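You operate a simulated robot arm through the tools that you are given. There is no shell and no other tool.

Carry out the task below with a simulated robot arm. There is one attempt and no reset: what you move stays moved.

TASK
Free the vacuum's filter, then test-run the vacuum at the LOW setting.
Fine: Switch it on first; four pushes on the filter lever; stop it after the run and leave it on. The FILTER lamp ends dark.

Only the result counts: the job must be done as asked and must still hold three seconds after the hand-in. Knocking over, shifting, dropping, spilling or breaking anything else fails it.

THE ROBOT
A 7-joint arm with a two-finger gripper, fixed in place. Base frame: the origin is on the floor under the middle of its stand, x ahead of it, y to its left, z up. Units: m, degrees, N and s.
With the tool pointing down near the work surface it reaches from about 0.1 to 0.58 m from the base axis. Its first joint turns from -166.0 to 166.0 degrees. Payload 2.94 kg.
The tool frame sits at the grasp point between the pads (the TCP): z along the fingers, y along the line on which they close. The tips reach 0.03 m beyond it. The gripper opens to 0.138 m; its body begins 0.109 m behind the TCP.
Orientation is that of the tool frame in the base frame, as a unit quaternion [x, y, z, w]. With the fingers straight down and closing along the base's y, the tool's x points along the base's -x, its y along +y and its z along -z.

THE INTERFACE
- The arm moves only by the tool jog_arm. Its argument "rows" is a list of rows, each a list of 7 numbers: the turn, a rotation vector about the base's x, y, z in degrees, then the shift along the base's x, y, z in m, then the opening, from 0 (shut) to 1 (fully open). In form: [[wx, wy, wz, x, y, z, gripper], ...]. A call has 1 to 20 rows; each row shifts and turns the commanded pose from where the row before left it. Rows are played at 5 a second. More than 0.05 m and 8.6 degrees between two rows, or a gripper value outside its range, and nothing of the call is played. Where a pose cannot be reached the arm comes as near as it can. A force on the tool above 50 N (or 10 N above the force at the start of the call, whichever is more), or a blocked arm, ends the call early, and 0.2 s more pass. The fingers move at their own pace (about 0.072 m/s each) and stop on an object; they squeeze with about 21 N. The grip force told is the motor's: it shows also when the fingers shut on nothing. Time passes only in rows, and 0.2 s behind the last, so rows that do not move let the fingers close. The reply holds the time, the measured pose of the TCP, the force on the tool along the base axes, the opening and the grip force, in the units named above and with some noise, with the torque about the TCP (base axes, N m) and any sound that the robot's microphone picked up.
- Cameras (640 x 400 px; columns grow to the right, rows downward): "scene" is fixed at [0.05, 0.656, 1.4051]; the picture's right is [-0.94, -0.35, 0.00], its down [-0.14, 0.36, -0.92] and it looks along [0.33, -0.86, -0.38] (base axes); focal length 326 px, centre (320, 200). "wrist" rides on the gripper at [0.071, 0.019, -0.146] in the tool frame; the picture's right is [-0.26, 0.97, 0.00], its down [-0.85, -0.23, -0.48] and it looks along [-0.46, -0.12, 0.88] (tool axes); focal length 280 px, centre (320, 200). There is no depth. A picture from a camera that has moved, and an enlarged one, comes with that camera's place and axes in the base frame and with its lens. The place of the scene camera against the robot may be out by one fixed shift of up to 0.012 m in any direction.
- snapshot(camera): a new picture of that camera. No time passes.
- lift_body(by): slides the trunk up (or, below 0, down) by that many m; the arm rides with it, the base frame stays. It gives what a move gives, with no picture.
- close_up(camera, box): a new picture of the part [left, top, right, bottom] of that camera's present view, enlarged. No time passes.
- sign_off(): hands the job in; it is judged then, once.

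Nothing tells you positions but the pictures and the camera data. Unless the task says otherwise, let go and move clear before handing in.

The tools are called after "Call:" as a command line: name --pt "numbers of a row" for each row, then --argument value for the rest, lists and objects as JSON in quotes. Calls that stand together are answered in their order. jog_arm: Moves the arm, as the interface text tells. Its arguments: {"type":"object","properties":{"rows":{"type":"array"}},"required":["rows"]} The other tools are called the same way: lift_body (by) moves the trunk up or down; snapshot (camera) takes a picture; close_up (camera, box) takes an enlarged picture of a part of a camera's view; sign_off () hands the job in.

At the start:

```text
t: 0.0
ee_pos: [0.4329, -0.3211, 1.1059]
orientation: [0.0, 1.0, 0.0, -0.001]
contact_force: [-0.8, -0.2, -0.3]
moment: [0.01, 0.04, 0.03]
width: 0.138
gripper_force: 0.1
trunk travel left (down, up): [-0.375, 0.079]
```

scene: 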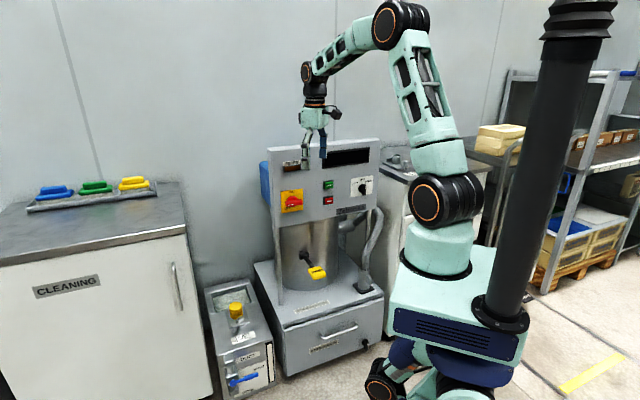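
wrist: 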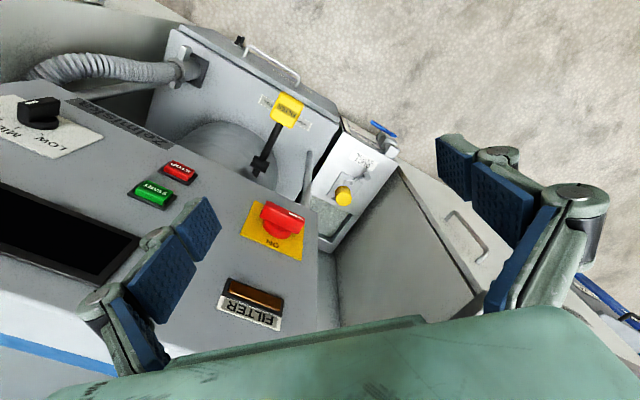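

I see an industrial vacuum with a control panel: a red main switch on yellow, green START and red STOP buttons, a black selector knob, a FILTER lamp, and a lever with a yellow grip below. I'll take enlarged pictures first to read the labels and find positions.

Call:
close_up --camera "scene" --box '[260, 130, 390, 220]'

Call:
close_up --camera "scene" --box '[240, 220, 400, 380]'

Call:
close_up --camera "wrist" --box '[0, 60, 330, 340]'

Call:
close_up --camera "wrist" --box '[160, 20, 420, 260]'

```text
4.44 times, centred on (325, 175) of scene
camera zoom: at [0.05, 0.656, 1.4051], right [-0.94, -0.35, 0.0], down [-0.14, 0.36, -0.92], along [0.33, -0.86, -0.38], focal length 1448 px, centre (298, 311)
```

zoom: 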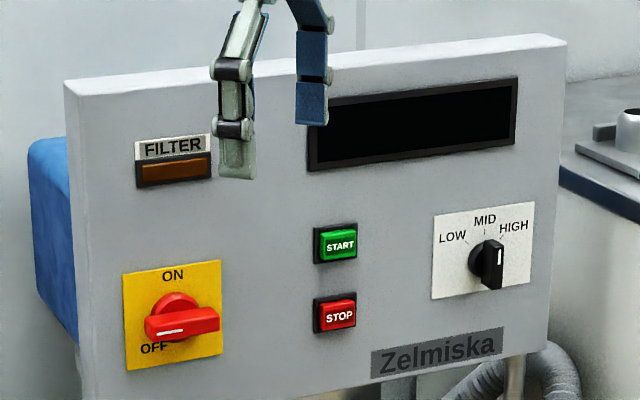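

```text
2.50 times, centred on (320, 300) of scene
camera zoom: at [0.05, 0.656, 1.4051], right [-0.94, -0.35, 0.0], down [-0.14, 0.36, -0.92], along [0.33, -0.86, -0.38], focal length 814 px, centre (320, -50)
```

zoom: 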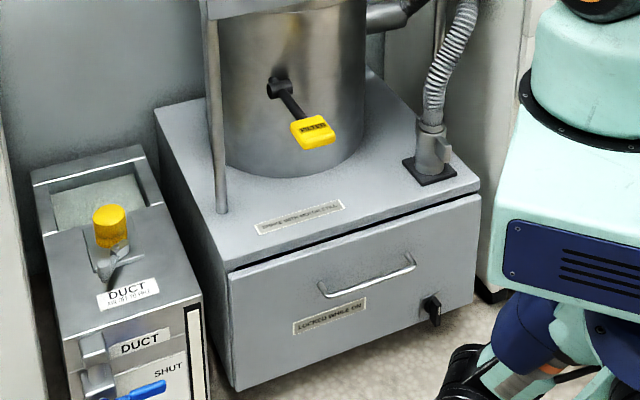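

```text
1.43 times, centred on (165, 200) of wrist
camera zoom: at [0.362, -0.3007, 1.2503], right [0.26, 0.97, 0.0], down [0.85, -0.23, 0.48], along [0.46, -0.12, -0.88], focal length 401 px, centre (541, 200)
```

zoom: 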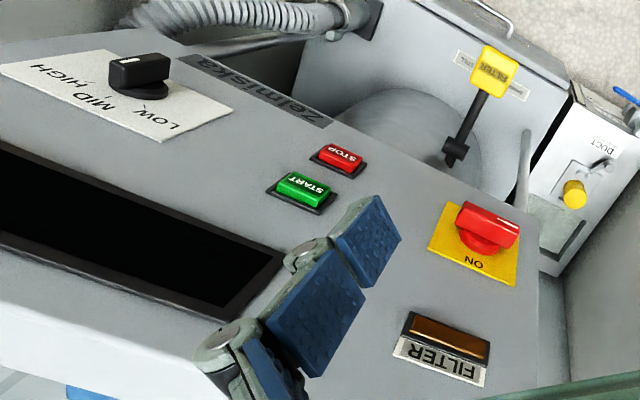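

```text
1.67 times, centred on (290, 140) of wrist
camera zoom: at [0.362, -0.3007, 1.2503], right [0.26, 0.97, 0.0], down [0.85, -0.23, 0.48], along [0.46, -0.12, -0.88], focal length 467 px, centre (370, 300)
```

zoom: 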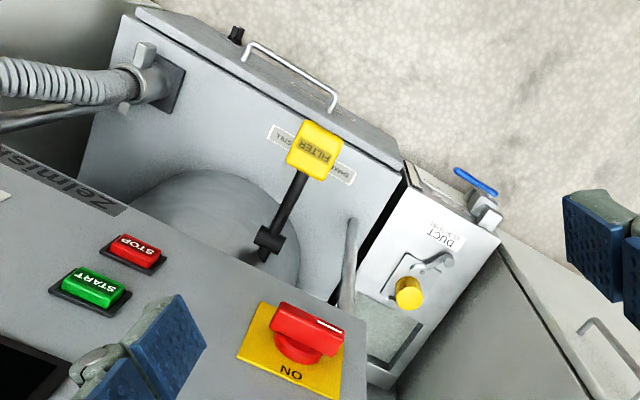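

The vacuum has labels that may set rules (near the lever, on the drawer, and on the duct box). I'll enlarge those before moving.

Call:
close_up --camera "scene" --box '[295, 290, 335, 315]'

Call:
close_up --camera "scene" --box '[200, 280, 285, 400]'

Call:
close_up --camera "scene" --box '[305, 330, 375, 370]'

Call:
close_up --camera "wrist" --box '[250, 80, 420, 240]'

Call:
close_up --camera "scene" --box '[280, 185, 310, 215]'

Call:
close_up --camera "scene" --box '[345, 170, 375, 205]'

```text
16.00 times, centred on (315, 302) of scene
camera zoom: at [0.05, 0.656, 1.4051], right [-0.94, -0.35, 0.0], down [-0.14, 0.36, -0.92], along [0.33, -0.86, -0.38], focal length 5213 px, centre (400, -1440)
```

zoom: 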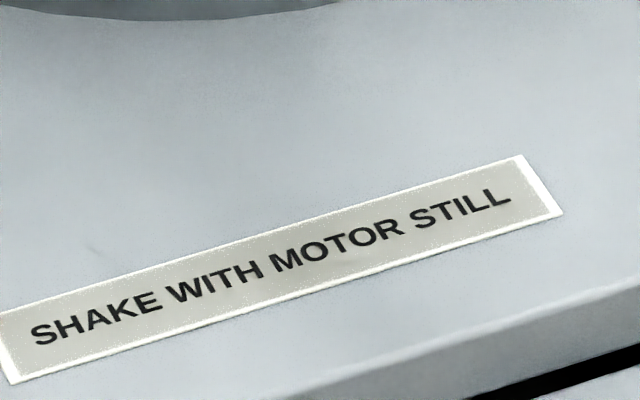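

```text
3.33 times, centred on (242, 340) of scene
camera zoom: at [0.05, 0.656, 1.4051], right [-0.94, -0.35, 0.0], down [-0.14, 0.36, -0.92], along [0.33, -0.86, -0.38], focal length 1086 px, centre (578, -267)
```

zoom: 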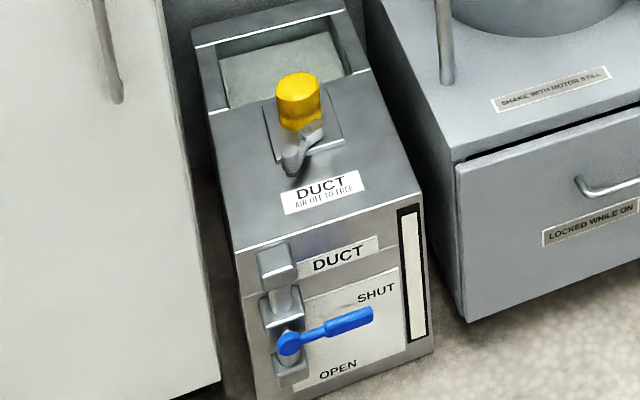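

```text
9.14 times, centred on (340, 350) of scene
camera zoom: at [0.05, 0.656, 1.4051], right [-0.94, -0.35, 0.0], down [-0.14, 0.36, -0.92], along [0.33, -0.86, -0.38], focal length 2979 px, centre (137, -1171)
```

zoom: 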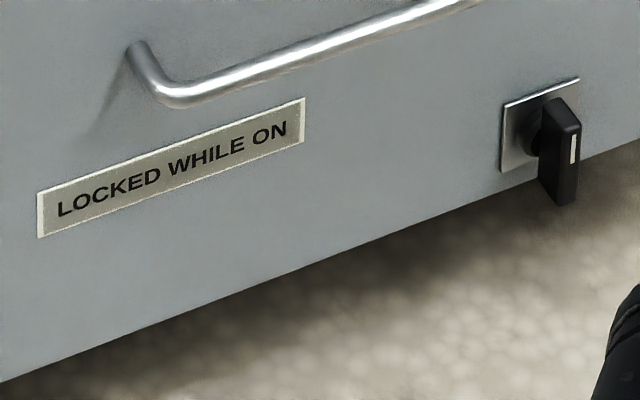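

```text
2.50 times, centred on (335, 160) of wrist
camera zoom: at [0.362, -0.3007, 1.2503], right [0.26, 0.97, 0.0], down [0.85, -0.23, 0.48], along [0.46, -0.12, -0.88], focal length 701 px, centre (282, 300)
```

zoom: 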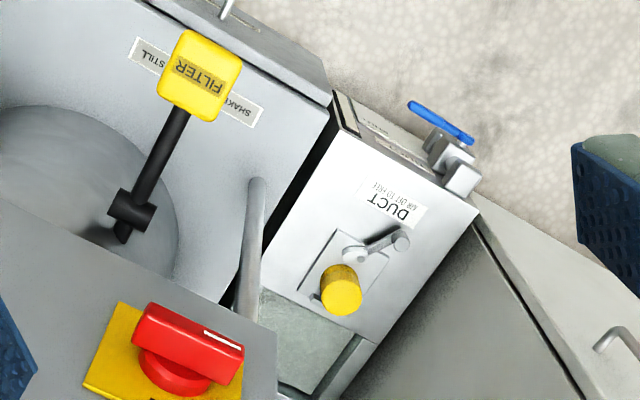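

```text
13.33 times, centred on (295, 200) of scene
camera zoom: at [0.05, 0.656, 1.4051], right [-0.94, -0.35, 0.0], down [-0.14, 0.36, -0.92], along [0.33, -0.86, -0.38], focal length 4344 px, centre (653, 200)
```

zoom: 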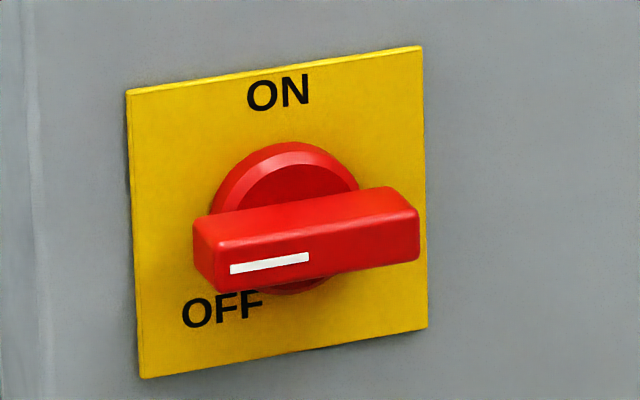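

```text
11.43 times, centred on (360, 188) of scene
camera zoom: at [0.05, 0.656, 1.4051], right [-0.94, -0.35, 0.0], down [-0.14, 0.36, -0.92], along [0.33, -0.86, -0.38], focal length 3723 px, centre (-137, 343)
```

zoom: 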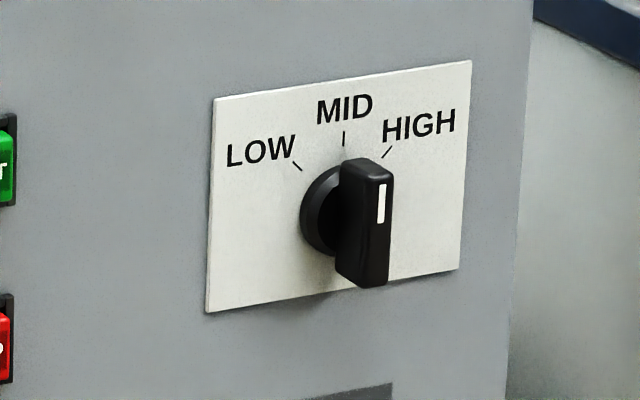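

The panel faces roughly toward [-0.6, 0.8, 0]. The main switch is near (0.59, -0.44, 0.89), START/STOP near (0.47, -0.53, 0.95/0.88), the knob (now at MID) near (0.35, -0.62, 0.92) and the lever grip near (0.465, -0.405, 0.60). I'll turn the tool to point at the panel from a stand-off for a better look.

Call:
jog_arm --pt "0 0 7.38 -0.0055 -0.0015 -0.0079 1" --pt "0 0 7.38 -0.0055 -0.0015 -0.0079 1" --pt "0 0 7.38 -0.0055 -0.0015 -0.0079 1" --pt "0 0 7.38 -0.0055 -0.0015 -0.0079 1" --pt "0 0 7.38 -0.0055 -0.0015 -0.0079 1" --pt "-6.545 -4.909 0 -0.0055 -0.0015 -0.0079 1" --pt "-6.545 -4.909 0 -0.0055 -0.0015 -0.0079 1" --pt "-6.545 -4.909 0 -0.0055 -0.0015 -0.0079 1" --pt "-6.545 -4.909 0 -0.0055 -0.0015 -0.0079 1" --pt "-6.545 -4.909 0 -0.0055 -0.0015 -0.0079 1" --pt "-6.545 -4.909 0 -0.0055 -0.0015 -0.0079 1" --pt "-6.545 -4.909 0 -0.0055 -0.0015 -0.0079 1" --pt "-6.545 -4.909 0 -0.0055 -0.0015 -0.0079 1" --pt "-6.545 -4.909 0 -0.0055 -0.0015 -0.0079 1" --pt "-6.545 -4.909 0 -0.0055 -0.0015 -0.0079 1" --pt "-6.545 -4.909 0 -0.0055 -0.0015 -0.0079 1"

```text
t: 3.4
ee_pos: [0.376, -0.368, 0.9747]
orientation: [0.225, -0.67, 0.671, -0.223]
contact_force: [0.1, -0.3, 0.5]
moment: [0.02, 0.0, -0.02]
width: 0.1381
gripper_force: 0.0
out of reach, approached as far as the arm can: row 10, 12, 13, 14
trunk travel left (down, up): [-0.375, 0.079]
```

The tool now points at the panel. I'll take pictures from here.

Call:
snapshot --camera "wrist"

Call:
snapshot --camera "scene"

```text
taken
camera wrist: at [0.2322, -0.2941, 0.955], right [0.21, 0.16, -0.97], down [0.39, 0.89, 0.23], along [0.9, -0.43, 0.12], focal length 280 px, centre (320, 200)
```

wrist: 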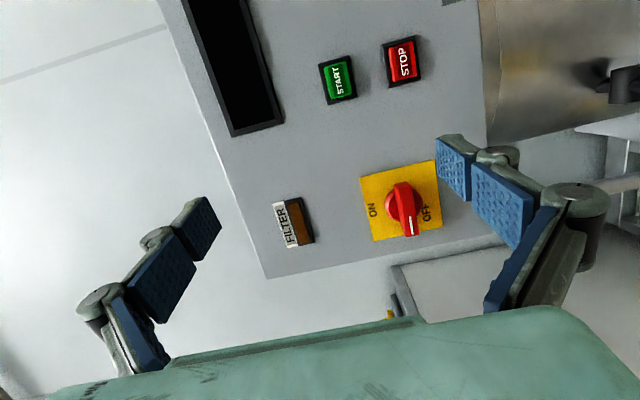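

```text
taken
```

scene: 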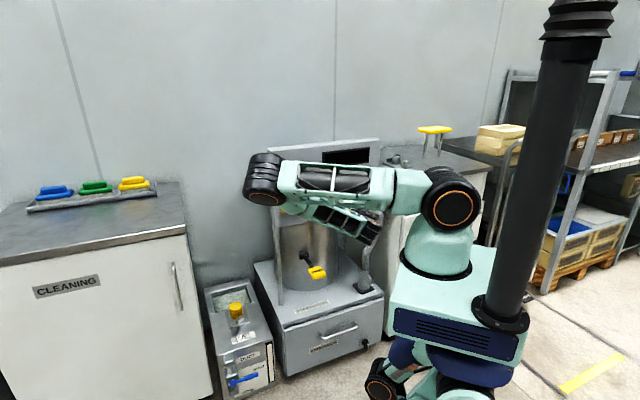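

The wrist view agrees well with my earlier estimates: the panel is vertical and turned about 45°. I'll enlarge the switch and buttons, and then move sideways to look at the knob.

Call:
close_up --camera "wrist" --box '[350, 150, 450, 250]'

Call:
jog_arm --pt "0 0 4.05 -0.02 -0.02 0 1" --pt "0 0 4.05 -0.02 -0.02 0 1" --pt "0 0 0 -0.02 -0.02 0 1" --pt "0 0 0 0 0 0 1"

Call:
snapshot --camera "wrist"

```text
4.00 times, centred on (400, 200) of wrist
camera zoom: at [0.2322, -0.2941, 0.955], right [0.21, 0.16, -0.97], down [0.39, 0.89, 0.23], along [0.9, -0.43, 0.12], focal length 1122 px, centre (0, 200)
```

zoom: 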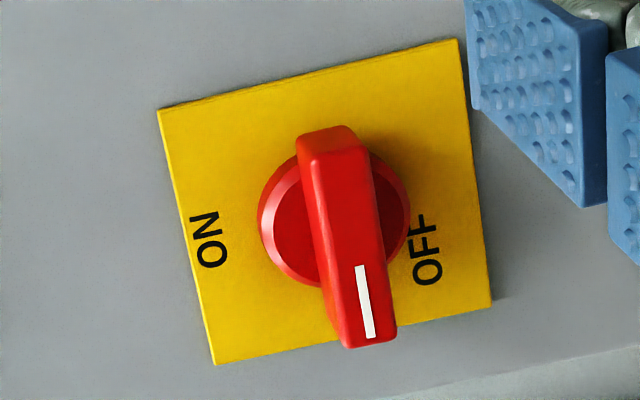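

```text
t: 4.4
ee_pos: [0.3168, -0.4284, 0.9752]
orientation: [-0.27, 0.654, -0.653, 0.27]
contact_force: [-0.1, 0.4, -0.6]
moment: [0.01, -0.01, 0.02]
width: 0.1377
gripper_force: 0.0
trunk travel left (down, up): [-0.375, 0.079]
```

```text
taken
camera wrist: at [0.163, -0.376, 0.9555], right [0.18, 0.19, -0.96], down [0.26, 0.94, 0.23], along [0.95, -0.3, 0.12], focal length 280 px, centre (320, 200)
```

wrist: 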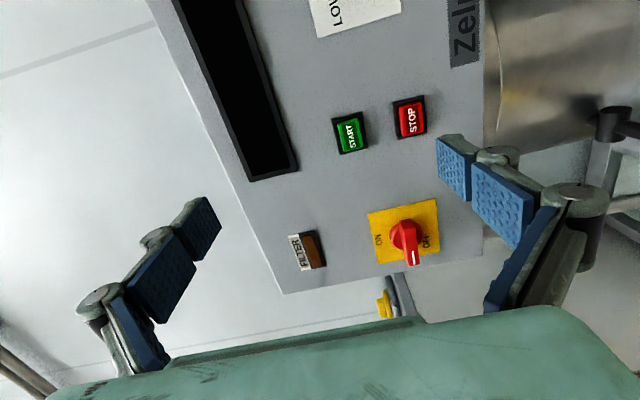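

The plate centre triangulates to about (0.582, -0.4335, 0.8955) with the panel turned 45°. The switch bar is horizontal (OFF), about 0.02 m thick, and stands about 0.03 m proud. I'll move in front of it with the fingers closing vertically.

Call:
jog_arm --pt "0 0 0 0.032 0.0112 -0.0133 0.6" --pt "0 0 0 0.032 0.0112 -0.0133 0.6" --pt "0 0 0 0.032 0.0112 -0.0133 0.6" --pt "0 0 0 0.032 0.0112 -0.0133 0.6" --pt "0 0 0 0.032 0.0112 -0.0133 0.6" --pt "0 0 0 0.032 0.0112 -0.0133 0.6" --pt "0 0 0 0 0 0 0.6"

Call:
snapshot --camera "wrist"

Call:
snapshot --camera "scene"

```text
t: 6.0
ee_pos: [0.5103, -0.3611, 0.8948]
orientation: [-0.271, 0.654, -0.652, 0.27]
contact_force: [-0.1, -1.5, 0.1]
moment: [0.04, -0.01, 0.01]
width: 0.0827
gripper_force: 0.0
trunk travel left (down, up): [-0.375, 0.079]
```

```text
taken
camera wrist: at [0.3557, -0.3097, 0.8755], right [0.18, 0.19, -0.97], down [0.26, 0.94, 0.23], along [0.95, -0.3, 0.12], focal length 280 px, centre (320, 200)
```

wrist: 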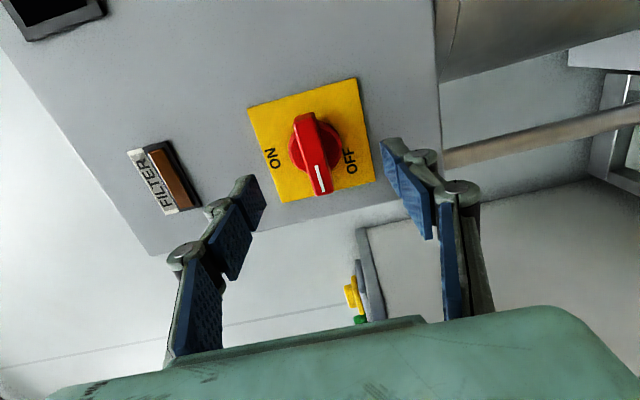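

```text
taken
```

scene: 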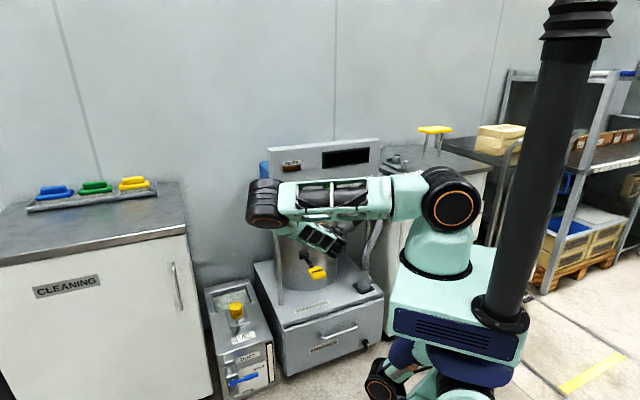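

The fingers are lined up with the bar. I'll advance about 0.058 m with the fingers open, and check before closing.

Call:
jog_arm --pt "0 0 0 0.0102 -0.0102 0.0005 0.6" --pt "0 0 0 0.0102 -0.0102 0.0005 0.6" --pt "0 0 0 0.0102 -0.0102 0.0005 0.6" --pt "0 0 0 0.0104 -0.0104 0.0005 0.6" --pt "0 0 0 0 0 0 0.6"

Call:
snapshot --camera "wrist"

```text
t: 7.2
ee_pos: [0.5501, -0.4039, 0.897]
orientation: [-0.271, 0.653, -0.653, 0.27]
contact_force: [-0.4, -0.6, 0.0]
moment: [0.01, -0.01, 0.0]
width: 0.0829
gripper_force: 0.1
trunk travel left (down, up): [-0.375, 0.079]
```

```text
taken
camera wrist: at [0.3966, -0.3495, 0.8775], right [0.18, 0.19, -0.97], down [0.26, 0.94, 0.23], along [0.95, -0.3, 0.12], focal length 280 px, centre (320, 200)
```

wrist: 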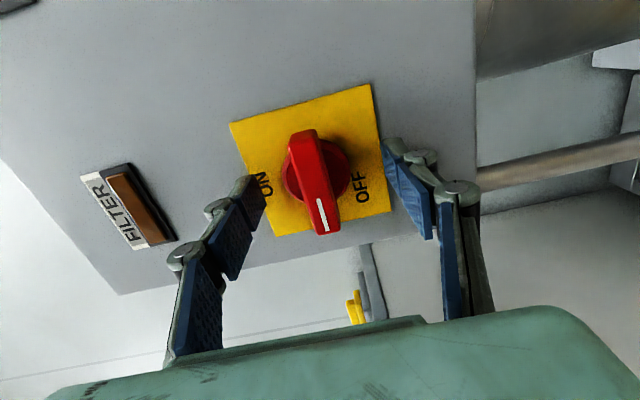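

Fingers straddle the bar with no contact. Closing now.

Call:
jog_arm --pt "0 0 0 0 0 0 0" --pt "0 0 0 0 0 0 0" --pt "0 0 0 0 0 0 0" --pt "0 0 0 0 0 0 0"

Call:
snapshot --camera "wrist"

```text
t: 8.2
ee_pos: [0.5515, -0.4025, 0.8999]
orientation: [0.27, -0.653, 0.654, -0.27]
contact_force: [3.4, -3.4, 10.4]
moment: [-0.26, -0.24, -0.11]
width: 0.0452
gripper_force: 45.1
trunk travel left (down, up): [-0.375, 0.079]
```

```text
taken
camera wrist: at [0.3967, -0.3495, 0.8792], right [0.19, 0.18, -0.96], down [0.26, 0.94, 0.23], along [0.95, -0.3, 0.13], focal length 280 px, centre (320, 200)
```

wrist: 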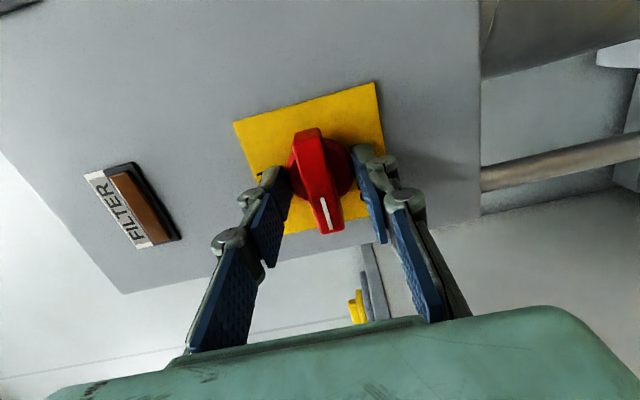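

The fingers stopped on the wide hub (0.045 m) instead of the bar, so the tips are too deep. I'll open, back off about 0.010 m, rise slightly, and close again.

Call:
jog_arm --pt "0 0 0 0 0 0 0.6" --pt "0 0 0 0 0 0 0.6" --pt "0 0 0 -0.0071 0.0071 0.002 0.6" --pt "0 0 0 0 0 0 0.6" --pt "0 0 0 0 0 0 0" --pt "0 0 0 0 0 0 0" --pt "0 0 0 0 0 0 0" --pt "0 0 0 0 0 0 0"

Call:
snapshot --camera "wrist"

```text
t: 10.0
ee_pos: [0.543, -0.3961, 0.8993]
orientation: [0.269, -0.653, 0.654, -0.27]
contact_force: [1.2, -1.7, 3.6]
moment: [-0.09, -0.09, -0.04]
width: 0.0168
gripper_force: 42.0
trunk travel left (down, up): [-0.375, 0.079]
```

```text
taken
camera wrist: at [0.3892, -0.3423, 0.8798], right [0.19, 0.18, -0.96], down [0.26, 0.94, 0.23], along [0.95, -0.3, 0.13], focal length 280 px, centre (320, 200)
```

wrist: 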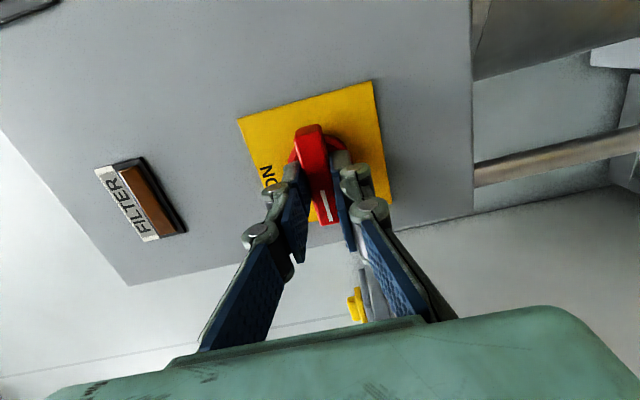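

The bar is gripped (0.0168 m). Now I'll turn it clockwise as seen from the front, about the panel normal, toward ON, the first half.

Call:
jog_arm --pt "5.785 -5.785 0 0 0 0 0" --pt "5.785 -5.785 0 0 0 0 0" --pt "5.785 -5.785 0 0 0 0 0" --pt "5.785 -5.785 0 0 0 0 0" --pt "5.785 -5.785 0 0 0 0 0"

Call:
snapshot --camera "wrist"

```text
t: 11.2
ee_pos: [0.5439, -0.3955, 0.8994]
orientation: [-0.024, 0.706, -0.518, 0.482]
contact_force: [8.3, -6.8, 7.8]
moment: [0.22, 0.17, -0.54]
width: 0.0165
gripper_force: 42.4
trunk travel left (down, up): [-0.375, 0.079]
```

```text
taken
camera wrist: at [0.4106, -0.321, 0.8373], right [0.59, 0.59, -0.55], down [0.01, 0.68, 0.73], along [0.81, -0.43, 0.4], focal length 280 px, centre (320, 200)
```

wrist: 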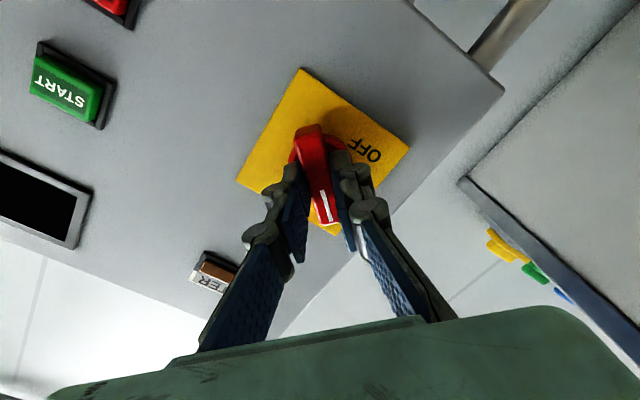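

The handle is following the grip, roughly 41° so far. I'll turn the rest of the way.

Call:
jog_arm --pt "5.785 -5.785 0 0 0 0 0" --pt "5.785 -5.785 0 0 0 0 0" --pt "5.785 -5.785 0 0 0 0 0" --pt "5.785 -5.785 0 0 0 0 0" --pt "5.785 -5.785 0 0 0 0 0" --pt "5.785 -5.785 0 0 0 0 0" --pt "0 0 0 0 0 0 0"

Call:
snapshot --camera "wrist"

```text
t: 12.8
ee_pos: [0.5438, -0.3931, 0.8997]
orientation: [0.271, 0.653, -0.268, 0.654]
contact_force: [9.0, -8.0, 5.5]
moment: [-0.39, -0.11, 0.04]
width: 0.0165
gripper_force: 42.2
trunk travel left (down, up): [-0.375, 0.079]
```

```text
taken
camera wrist: at [0.4533, -0.2779, 0.8278], right [0.68, 0.68, 0.27], down [-0.5, 0.17, 0.85], along [0.53, -0.71, 0.46], focal length 280 px, centre (320, 200)
```

wrist: 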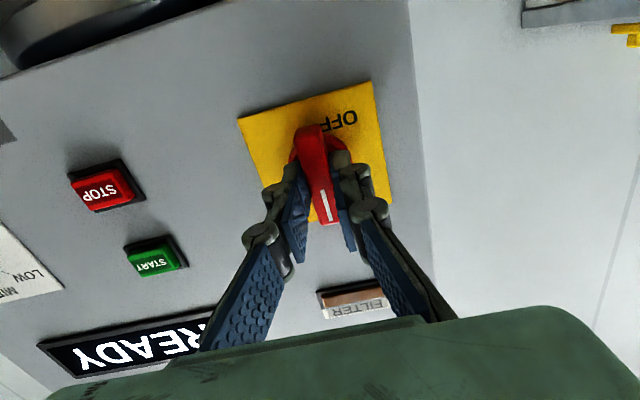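

The display now shows READY, so the vacuum is switched on. I'll let go and back off along the panel normal to check the lamp and view the panel.

Call:
jog_arm --pt "0 0 0 0 0 0 0.5" --pt "0 0 0 0 0 0 0.5" --pt "0 0 0 -0.015 0.015 0 0.5" --pt "0 0 0 -0.02 0.02 0 0.5" --pt "0 0 0 -0.02 0.02 0 0.5" --pt "0 0 0 -0.02 0.02 0 0.5" --pt "0 0 0 0 0 0 0.5"

Call:
snapshot --camera "wrist"

Call:
snapshot --camera "scene"

```text
t: 14.4
ee_pos: [0.468, -0.3188, 0.9007]
orientation: [0.27, 0.653, -0.269, 0.654]
contact_force: [-0.4, 0.3, 0.5]
moment: [0.01, 0.01, -0.02]
width: 0.0687
gripper_force: 0.0
trunk travel left (down, up): [-0.375, 0.079]
```

```text
taken
camera wrist: at [0.378, -0.2028, 0.8286], right [0.68, 0.68, 0.26], down [-0.5, 0.17, 0.85], along [0.53, -0.71, 0.46], focal length 280 px, centre (320, 200)
```

wrist: 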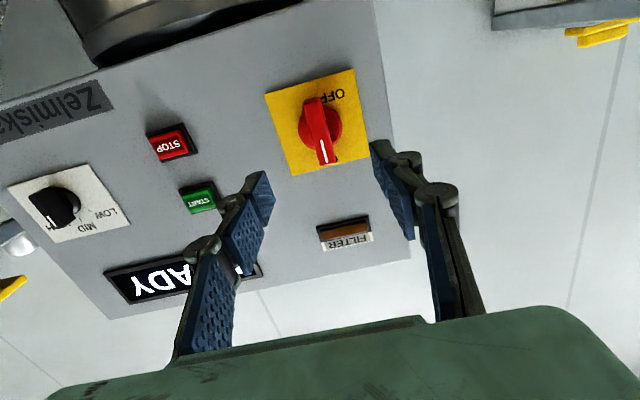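

```text
taken
```

scene: 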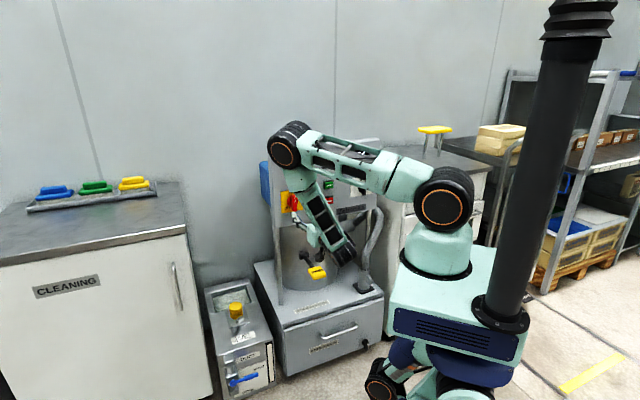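

Display reads READY. I'll enlarge the lamp, display and knob.

Call:
close_up --camera "wrist" --box '[0, 140, 140, 260]'

Call:
close_up --camera "wrist" --box '[250, 60, 400, 270]'

```text
3.33 times, centred on (70, 200) of wrist
camera zoom: at [0.378, -0.2028, 0.8286], right [0.68, 0.68, 0.26], down [-0.5, 0.17, 0.85], along [0.53, -0.71, 0.46], focal length 935 px, centre (1153, 200)
```

zoom: 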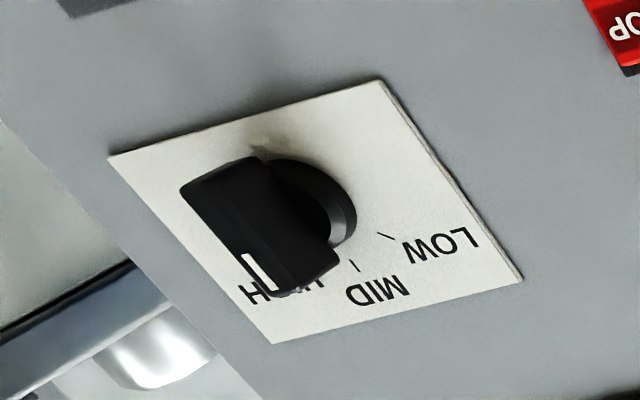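

```text
1.90 times, centred on (325, 165) of wrist
camera zoom: at [0.378, -0.2028, 0.8286], right [0.68, 0.68, 0.26], down [-0.5, 0.17, 0.85], along [0.53, -0.71, 0.46], focal length 534 px, centre (310, 267)
```

zoom: 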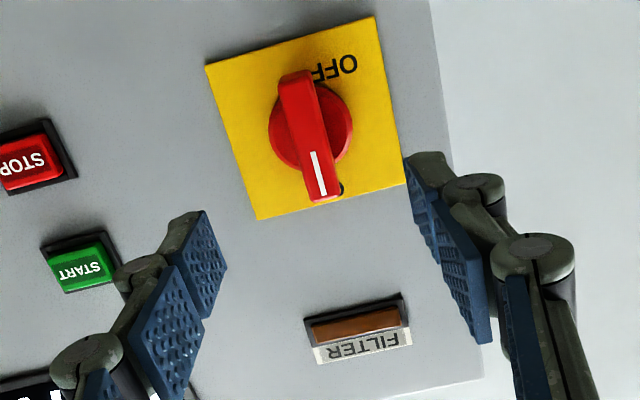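

The knob's bar points at MID; the FILTER lamp looks dim amber for now. While the tool faces the panel I'll move in front of the selector knob to measure it more closely.

Call:
jog_arm --pt "0 0 0 -0.0254 -0.0328 0.0012 0.5" --pt "0 0 0 -0.0254 -0.0328 0.0012 0.5" --pt "0 0 0 -0.0254 -0.0328 0.0012 0.5" --pt "0 0 0 -0.0254 -0.0328 0.0012 0.5" --pt "0 0 0 -0.0254 -0.0328 0.0012 0.5" --pt "0 0 0 -0.0254 -0.0328 0.0012 0.5" --pt "0 0 0 -0.0254 -0.0328 0.0012 0.5" --pt "0 0 0 -0.0254 -0.0328 0.0012 0.5" --pt "0 0 0 0 0 0 0.5"

Call:
snapshot --camera "wrist"

Call:
snapshot --camera "scene"

```text
t: 16.4
ee_pos: [0.2633, -0.583, 0.9106]
orientation: [0.271, 0.653, -0.27, 0.653]
contact_force: [0.7, 0.4, 0.0]
moment: [0.0, 0.03, 0.04]
width: 0.069
gripper_force: 0.0
trunk travel left (down, up): [-0.375, 0.079]
```

```text
taken
camera wrist: at [0.1734, -0.4658, 0.8382], right [0.68, 0.68, 0.26], down [-0.5, 0.17, 0.85], along [0.53, -0.71, 0.46], focal length 280 px, centre (320, 200)
```

wrist: 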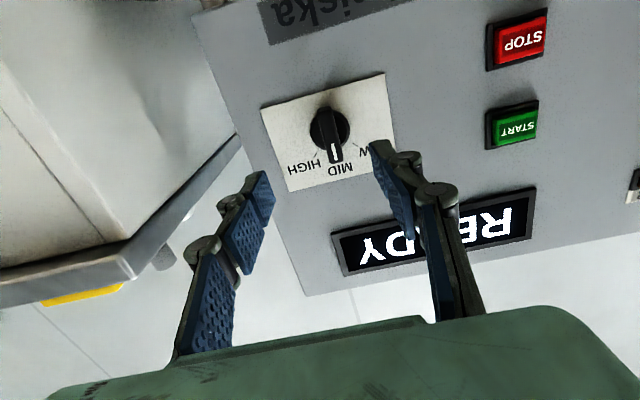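

```text
taken
```

scene: 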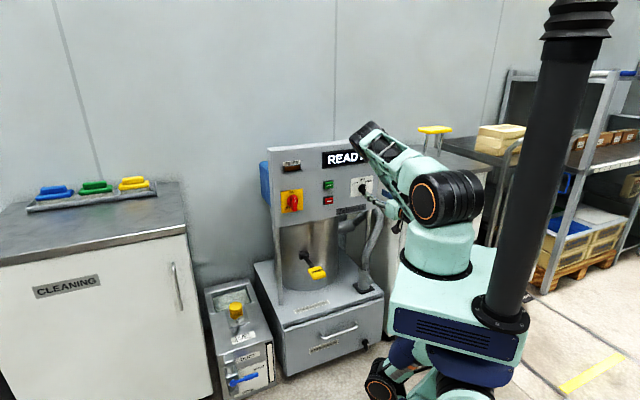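

Call:
close_up --camera "wrist" --box '[240, 60, 420, 220]'

Call:
close_up --camera "scene" --box '[265, 135, 395, 220]'

```text
2.50 times, centred on (330, 140) of wrist
camera zoom: at [0.1734, -0.4658, 0.8382], right [0.68, 0.68, 0.26], down [-0.5, 0.17, 0.85], along [0.53, -0.71, 0.46], focal length 701 px, centre (295, 350)
```

zoom: 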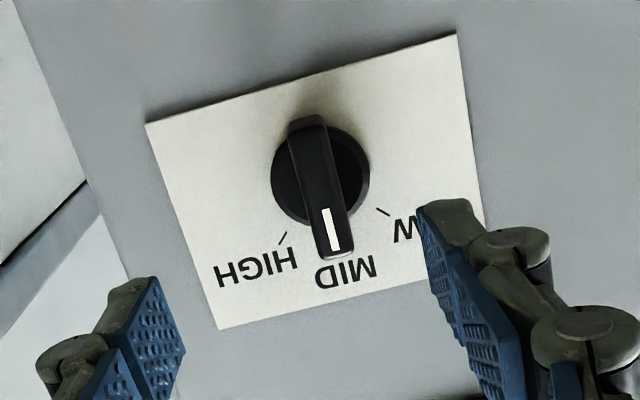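

```text
4.71 times, centred on (330, 178) of scene
camera zoom: at [0.05, 0.656, 1.4051], right [-0.94, -0.35, 0.0], down [-0.14, 0.36, -0.92], along [0.33, -0.86, -0.38], focal length 1533 px, centre (273, 306)
```

zoom: 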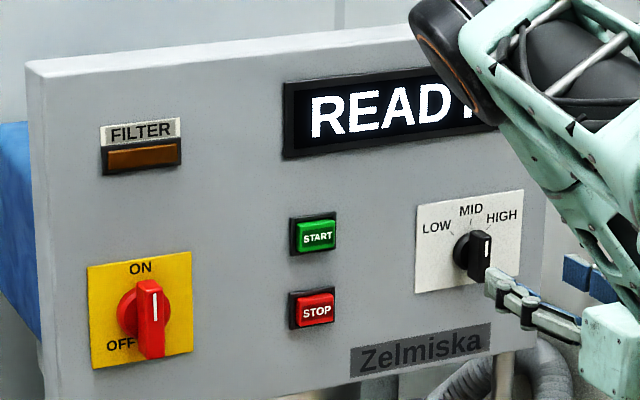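

The knob centre computes to about (0.356, -0.661, 0.909), its bar vertical at MID, with LOW and HIGH at about ±45°. I'll approach with fingers straddling the bar, then close and check the width.

Call:
jog_arm --pt "0 0 0 0.0073 0.0073 -0.0016 0.5" --pt "0 0 0 0.0132 -0.0132 0 0.5" --pt "0 0 0 0.0132 -0.0132 0 0.5" --pt "0 0 0 0.0132 -0.0132 0 0.5" --pt "0 0 0 0.0065 -0.0065 0 0.5" --pt "0 0 0 0.0065 -0.0065 0 0.5" --pt "0 0 0 0 0 0 0.5"

Call:
snapshot --camera "wrist"

Call:
close_up --camera "scene" --box '[320, 150, 420, 220]'

```text
t: 18.0
ee_pos: [0.3248, -0.6285, 0.9077]
orientation: [0.27, 0.653, -0.27, 0.654]
contact_force: [-0.1, 0.7, 0.0]
moment: [-0.01, 0.02, -0.01]
width: 0.0691
gripper_force: 0.0
trunk travel left (down, up): [-0.375, 0.079]
```

```text
taken
camera wrist: at [0.2345, -0.5106, 0.8356], right [0.68, 0.68, 0.26], down [-0.5, 0.17, 0.85], along [0.53, -0.71, 0.46], focal length 280 px, centre (320, 200)
```

wrist: 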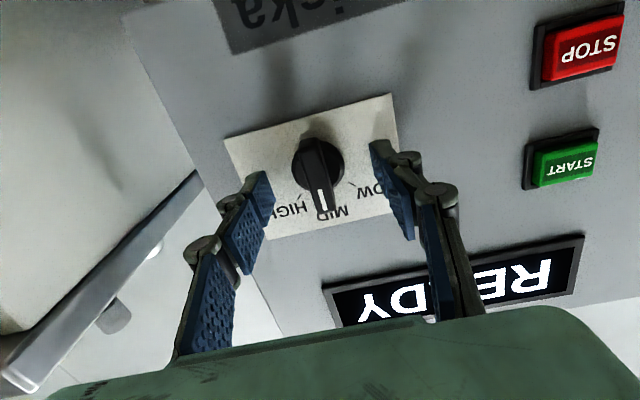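

```text
5.71 times, centred on (370, 185) of scene
camera zoom: at [0.05, 0.656, 1.4051], right [-0.94, -0.35, 0.0], down [-0.14, 0.36, -0.92], along [0.33, -0.86, -0.38], focal length 1862 px, centre (34, 286)
```

zoom: 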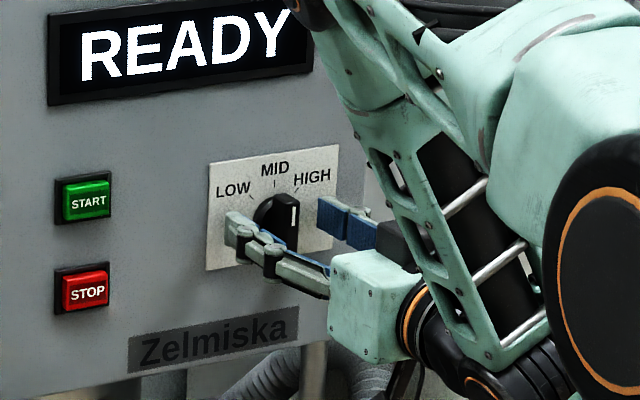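

The fingers straddle the knob bar. Closing to test the grip.

Call:
jog_arm --pt "0 0 0 0 0 0 0" --pt "0 0 0 0 0 0 0" --pt "0 0 0 0 0 0 0" --pt "0 0 0 0 0 0 0"

Call:
snapshot --camera "wrist"

```text
t: 19.0
ee_pos: [0.3243, -0.6274, 0.9089]
orientation: [0.272, 0.653, -0.27, 0.654]
contact_force: [-1.5, -3.5, 1.7]
moment: [0.0, 0.0, -0.08]
width: 0.0349
gripper_force: 45.3
trunk travel left (down, up): [-0.375, 0.079]
```

```text
taken
camera wrist: at [0.2338, -0.5108, 0.8356], right [0.68, 0.68, 0.26], down [-0.5, 0.17, 0.85], along [0.53, -0.71, 0.46], focal length 280 px, centre (320, 200)
```

wrist: 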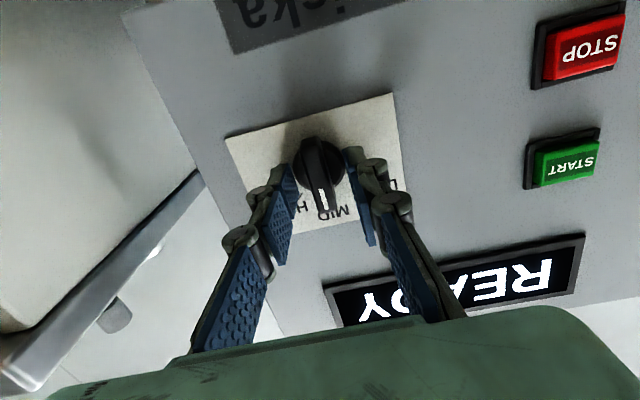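

Again on the hub (0.035 m). I'll open, back off about 0.009 m, and close on the bar.

Call:
jog_arm --pt "0 0 0 0 0 0 0.5" --pt "0 0 0 0 0 0 0.5" --pt "0 0 0 -0.0064 0.0064 0.001 0.5" --pt "0 0 0 0 0 0 0.5" --pt "0 0 0 0 0 0 0" --pt "0 0 0 0 0 0 0" --pt "0 0 0 0 0 0 0" --pt "0 0 0 0 0 0 0"

Call:
snapshot --camera "wrist"

```text
t: 20.8
ee_pos: [0.3169, -0.6212, 0.9083]
orientation: [0.271, 0.653, -0.271, 0.653]
contact_force: [-1.5, -5.0, 0.4]
moment: [0.1, 0.11, -0.16]
width: 0.0127
gripper_force: 39.6
trunk travel left (down, up): [-0.375, 0.079]
```

```text
taken
camera wrist: at [0.2276, -0.5045, 0.836], right [0.68, 0.68, 0.26], down [-0.5, 0.17, 0.85], along [0.53, -0.71, 0.46], focal length 280 px, centre (320, 200)
```

wrist: 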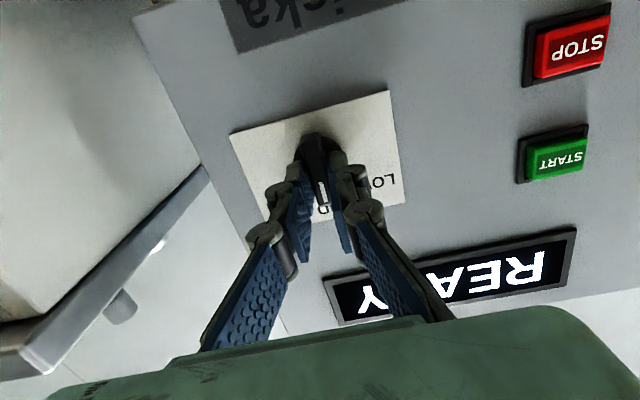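

The bar is gripped (0.0127 m). Now turning it 45° counter-clockwise (as seen from the front) to LOW.

Call:
jog_arm --pt "-5.303 5.303 0 0 0 0 0" --pt "-5.303 5.303 0 0 0 0 0" --pt "-5.303 5.303 0 0 0 0 0" --pt "-5.303 5.303 0 0 0 0 0" --pt "-5.303 5.303 0 0 0 0 0" --pt "-5.303 5.303 0 0 0 0 0" --pt "0 0 0 0 0 0 0"

Call:
snapshot --camera "wrist"

```text
t: 22.4
ee_pos: [0.3181, -0.6207, 0.9077]
orientation: [0.0, 0.708, -0.499, 0.5]
contact_force: [0.7, 4.4, -6.3]
moment: [0.01, -0.02, 0.28]
width: 0.0128
gripper_force: 39.5
trunk travel left (down, up): [-0.375, 0.079]
```

```text
taken
camera wrist: at [0.1891, -0.5428, 0.8429], right [0.61, 0.62, -0.5], down [-0.03, 0.64, 0.76], along [0.79, -0.45, 0.41], focal length 280 px, centre (320, 200)
```

wrist: 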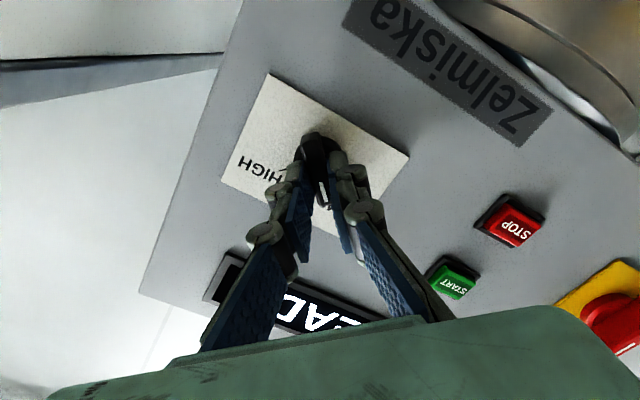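

Turned 45°. I'll let go, back off along the normal, and read the knob.

Call:
jog_arm --pt "0 0 0 0 0 0 0.4" --pt "0 0 0 0 0 0 0.4" --pt "0 0 0 -0.015 0.015 0 0.4" --pt "0 0 0 -0.02 0.02 0 0.4" --pt "0 0 0 -0.02 0.02 0 0.4" --pt "0 0 0 0 0 0 0.4"

Call:
snapshot --camera "wrist"

Call:
close_up --camera "scene" --box '[265, 135, 395, 220]'

```text
t: 23.8
ee_pos: [0.2632, -0.5664, 0.9085]
orientation: [0.001, 0.707, -0.5, 0.5]
contact_force: [0.4, -0.2, 0.0]
moment: [0.0, 0.01, 0.03]
width: 0.0553
gripper_force: 0.0
trunk travel left (down, up): [-0.375, 0.079]
```

```text
taken
camera wrist: at [0.1329, -0.4882, 0.8441], right [0.61, 0.61, -0.5], down [-0.03, 0.64, 0.76], along [0.79, -0.45, 0.41], focal length 280 px, centre (320, 200)
```

wrist: 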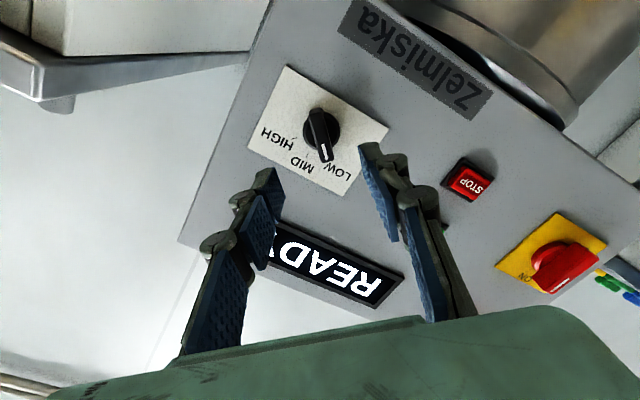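

```text
4.71 times, centred on (330, 178) of scene
camera zoom: at [0.05, 0.656, 1.4051], right [-0.94, -0.35, 0.0], down [-0.14, 0.36, -0.92], along [0.33, -0.86, -0.38], focal length 1533 px, centre (273, 306)
```

zoom: 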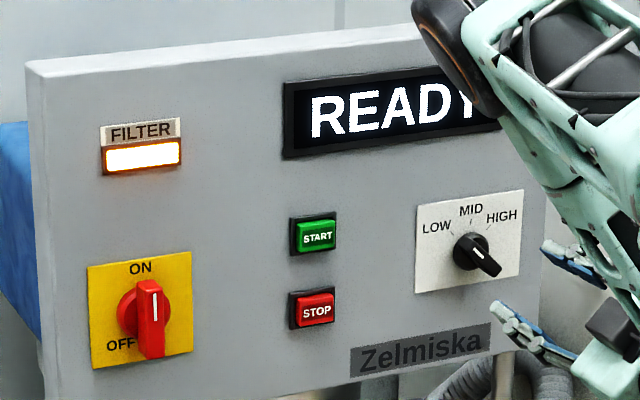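

The knob now points to LOW, and the FILTER lamp is lit (it was dark before, so it may blink). I'll verify the knob, then plan the lever.

Call:
close_up --camera "wrist" --box '[240, 60, 400, 200]'

Call:
close_up --camera "scene" --box '[285, 230, 345, 290]'

Call:
jog_arm --pt "0 0 0 0 0 0 0.2" --pt "0 0 0 0 0 0 0"

Call:
snapshot --camera "scene"

```text
2.86 times, centred on (320, 130) of wrist
camera zoom: at [0.1329, -0.4882, 0.8441], right [0.61, 0.61, -0.5], down [-0.03, 0.64, 0.76], along [0.79, -0.45, 0.41], focal length 801 px, centre (320, 400)
```

zoom: 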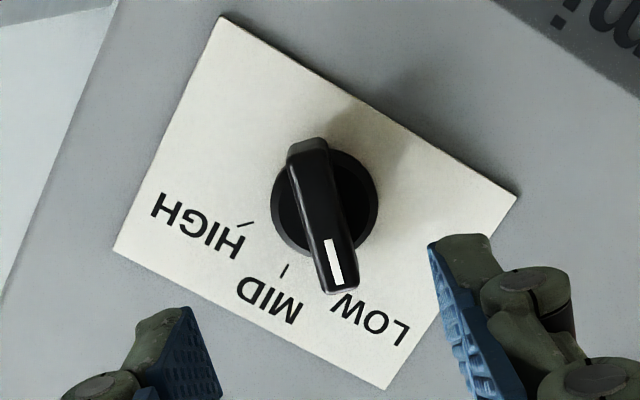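

```text
6.67 times, centred on (315, 260) of scene
camera zoom: at [0.05, 0.656, 1.4051], right [-0.94, -0.35, 0.0], down [-0.14, 0.36, -0.92], along [0.33, -0.86, -0.38], focal length 2172 px, centre (353, -200)
```

zoom: 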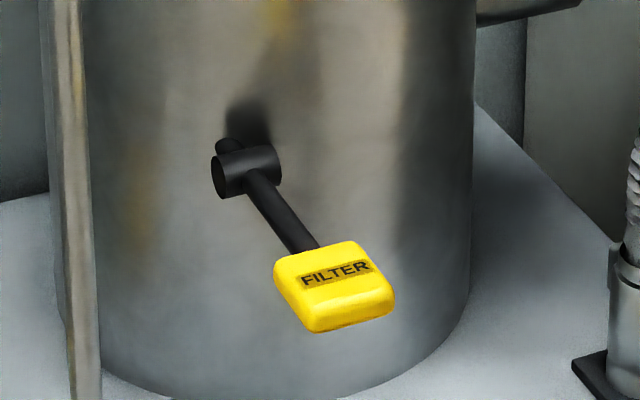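

```text
t: 24.4
ee_pos: [0.2624, -0.5668, 0.9087]
orientation: [0.001, 0.707, -0.5, 0.5]
contact_force: [1.0, 0.0, -0.7]
moment: [0.02, -0.02, -0.02]
width: 0.0002
gripper_force: 20.4
trunk travel left (down, up): [-0.375, 0.079]
```

```text
taken
```

scene: 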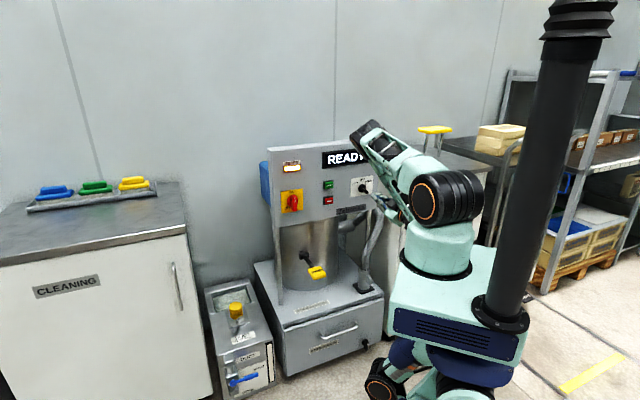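

The knob mark points to LOW. The lever is roughly horizontal, with its pivot near (0.563, -0.505, 0.60) and the top of its yellow paddle near (0.458, -0.4015, 0.608). I'll move in front of the panel with closed fingers, then tilt the tool downward above the paddle.

Call:
jog_arm --pt "5.303 -5.303 0 0.0247 0.037 -0.0082 0" --pt "5.303 -5.303 0 0.0247 0.037 -0.0082 0" --pt "5.303 -5.303 0 0.0247 0.037 -0.0082 0" --pt "5.303 -5.303 0 0.0247 0.037 -0.0082 0" --pt "5.303 -5.303 0 0.0247 0.037 -0.0082 0" --pt "5.303 -5.303 0 0.0247 0.037 -0.0082 0" --pt "5.556 5.556 0 0.0014 -0.0029 -0.0129 0" --pt "5.556 5.556 0 0.0014 -0.0029 -0.0129 0" --pt "5.556 5.556 0 0.0014 -0.0029 -0.0129 0" --pt "5.556 5.556 0 0.0014 -0.0029 -0.0129 0" --pt "5.556 5.556 0 0.0014 -0.0029 -0.0129 0" --pt "5.556 5.556 0 0.0014 -0.0029 -0.0129 0" --pt "5.556 5.556 0 0.0014 -0.0029 -0.0129 0" --pt "0 0 0 0 0 0 0"

Call:
snapshot --camera "wrist"

Call:
snapshot --camera "scene"

```text
t: 27.4
ee_pos: [0.4209, -0.3639, 0.7682]
orientation: [0.365, 0.881, -0.114, 0.278]
contact_force: [-0.2, 0.6, -0.9]
moment: [-0.02, -0.02, 0.0]
width: 0.0
gripper_force: 21.4
trunk travel left (down, up): [-0.375, 0.079]
```

```text
taken
camera wrist: at [0.3339, -0.2512, 0.8472], right [0.83, 0.53, 0.15], down [0.14, -0.46, 0.88], along [0.53, -0.71, -0.46], focal length 280 px, centre (320, 200)
```

wrist: 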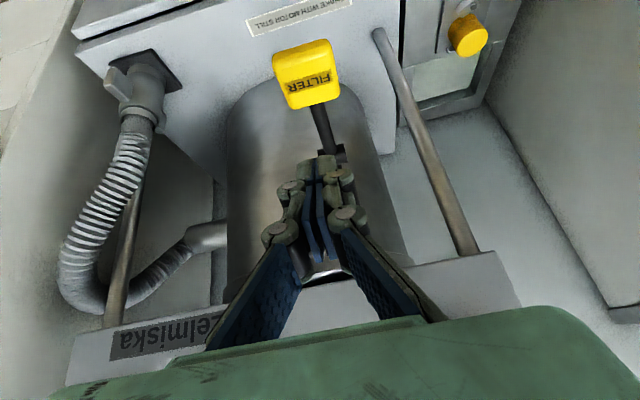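

```text
taken
```

scene: 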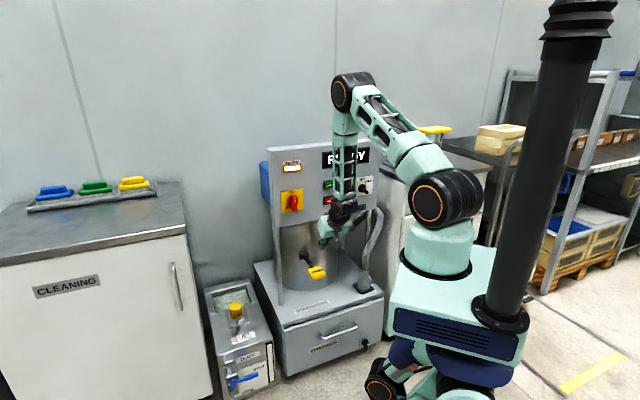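

The tool is above and in front of the lever. I'll bring the closed fingertips to just above the paddle.

Call:
jog_arm --pt "0 0 0 0.0085 -0.0085 -0.033 0" --pt "0 0 0 0.0085 -0.0085 -0.033 0" --pt "0 0 0 0.0085 -0.0085 -0.03 0" --pt "0 0 0 0 0 0 0"

Call:
snapshot --camera "wrist"

Call:
close_up --camera "scene" --box '[265, 195, 385, 300]'

```text
t: 28.4
ee_pos: [0.4497, -0.3902, 0.6718]
orientation: [0.365, 0.881, -0.114, 0.278]
contact_force: [0.6, 0.5, -0.4]
moment: [0.02, 0.03, -0.02]
width: 0.0
gripper_force: 20.7
trunk travel left (down, up): [-0.375, 0.079]
```

```text
taken
camera wrist: at [0.3613, -0.2764, 0.7504], right [0.83, 0.53, 0.15], down [0.14, -0.46, 0.88], along [0.53, -0.71, -0.46], focal length 280 px, centre (320, 200)
```

wrist: 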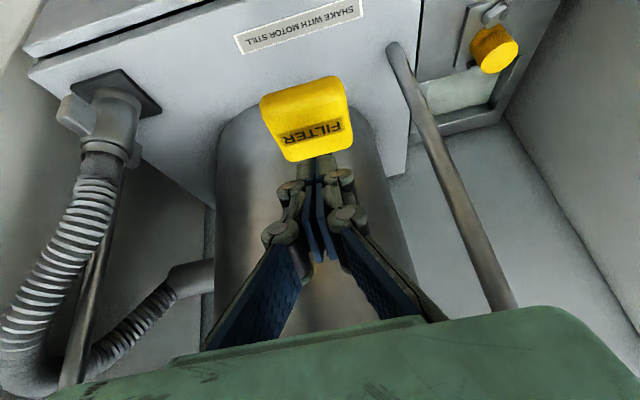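

```text
3.81 times, centred on (325, 248) of scene
camera zoom: at [0.05, 0.656, 1.4051], right [-0.94, -0.35, 0.0], down [-0.14, 0.36, -0.92], along [0.33, -0.86, -0.38], focal length 1241 px, centre (301, 19)
```

zoom: 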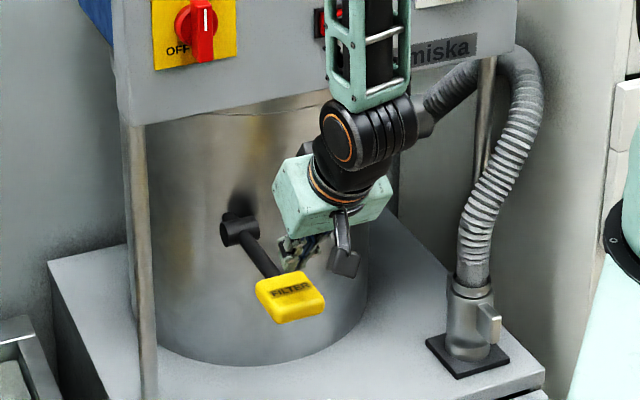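

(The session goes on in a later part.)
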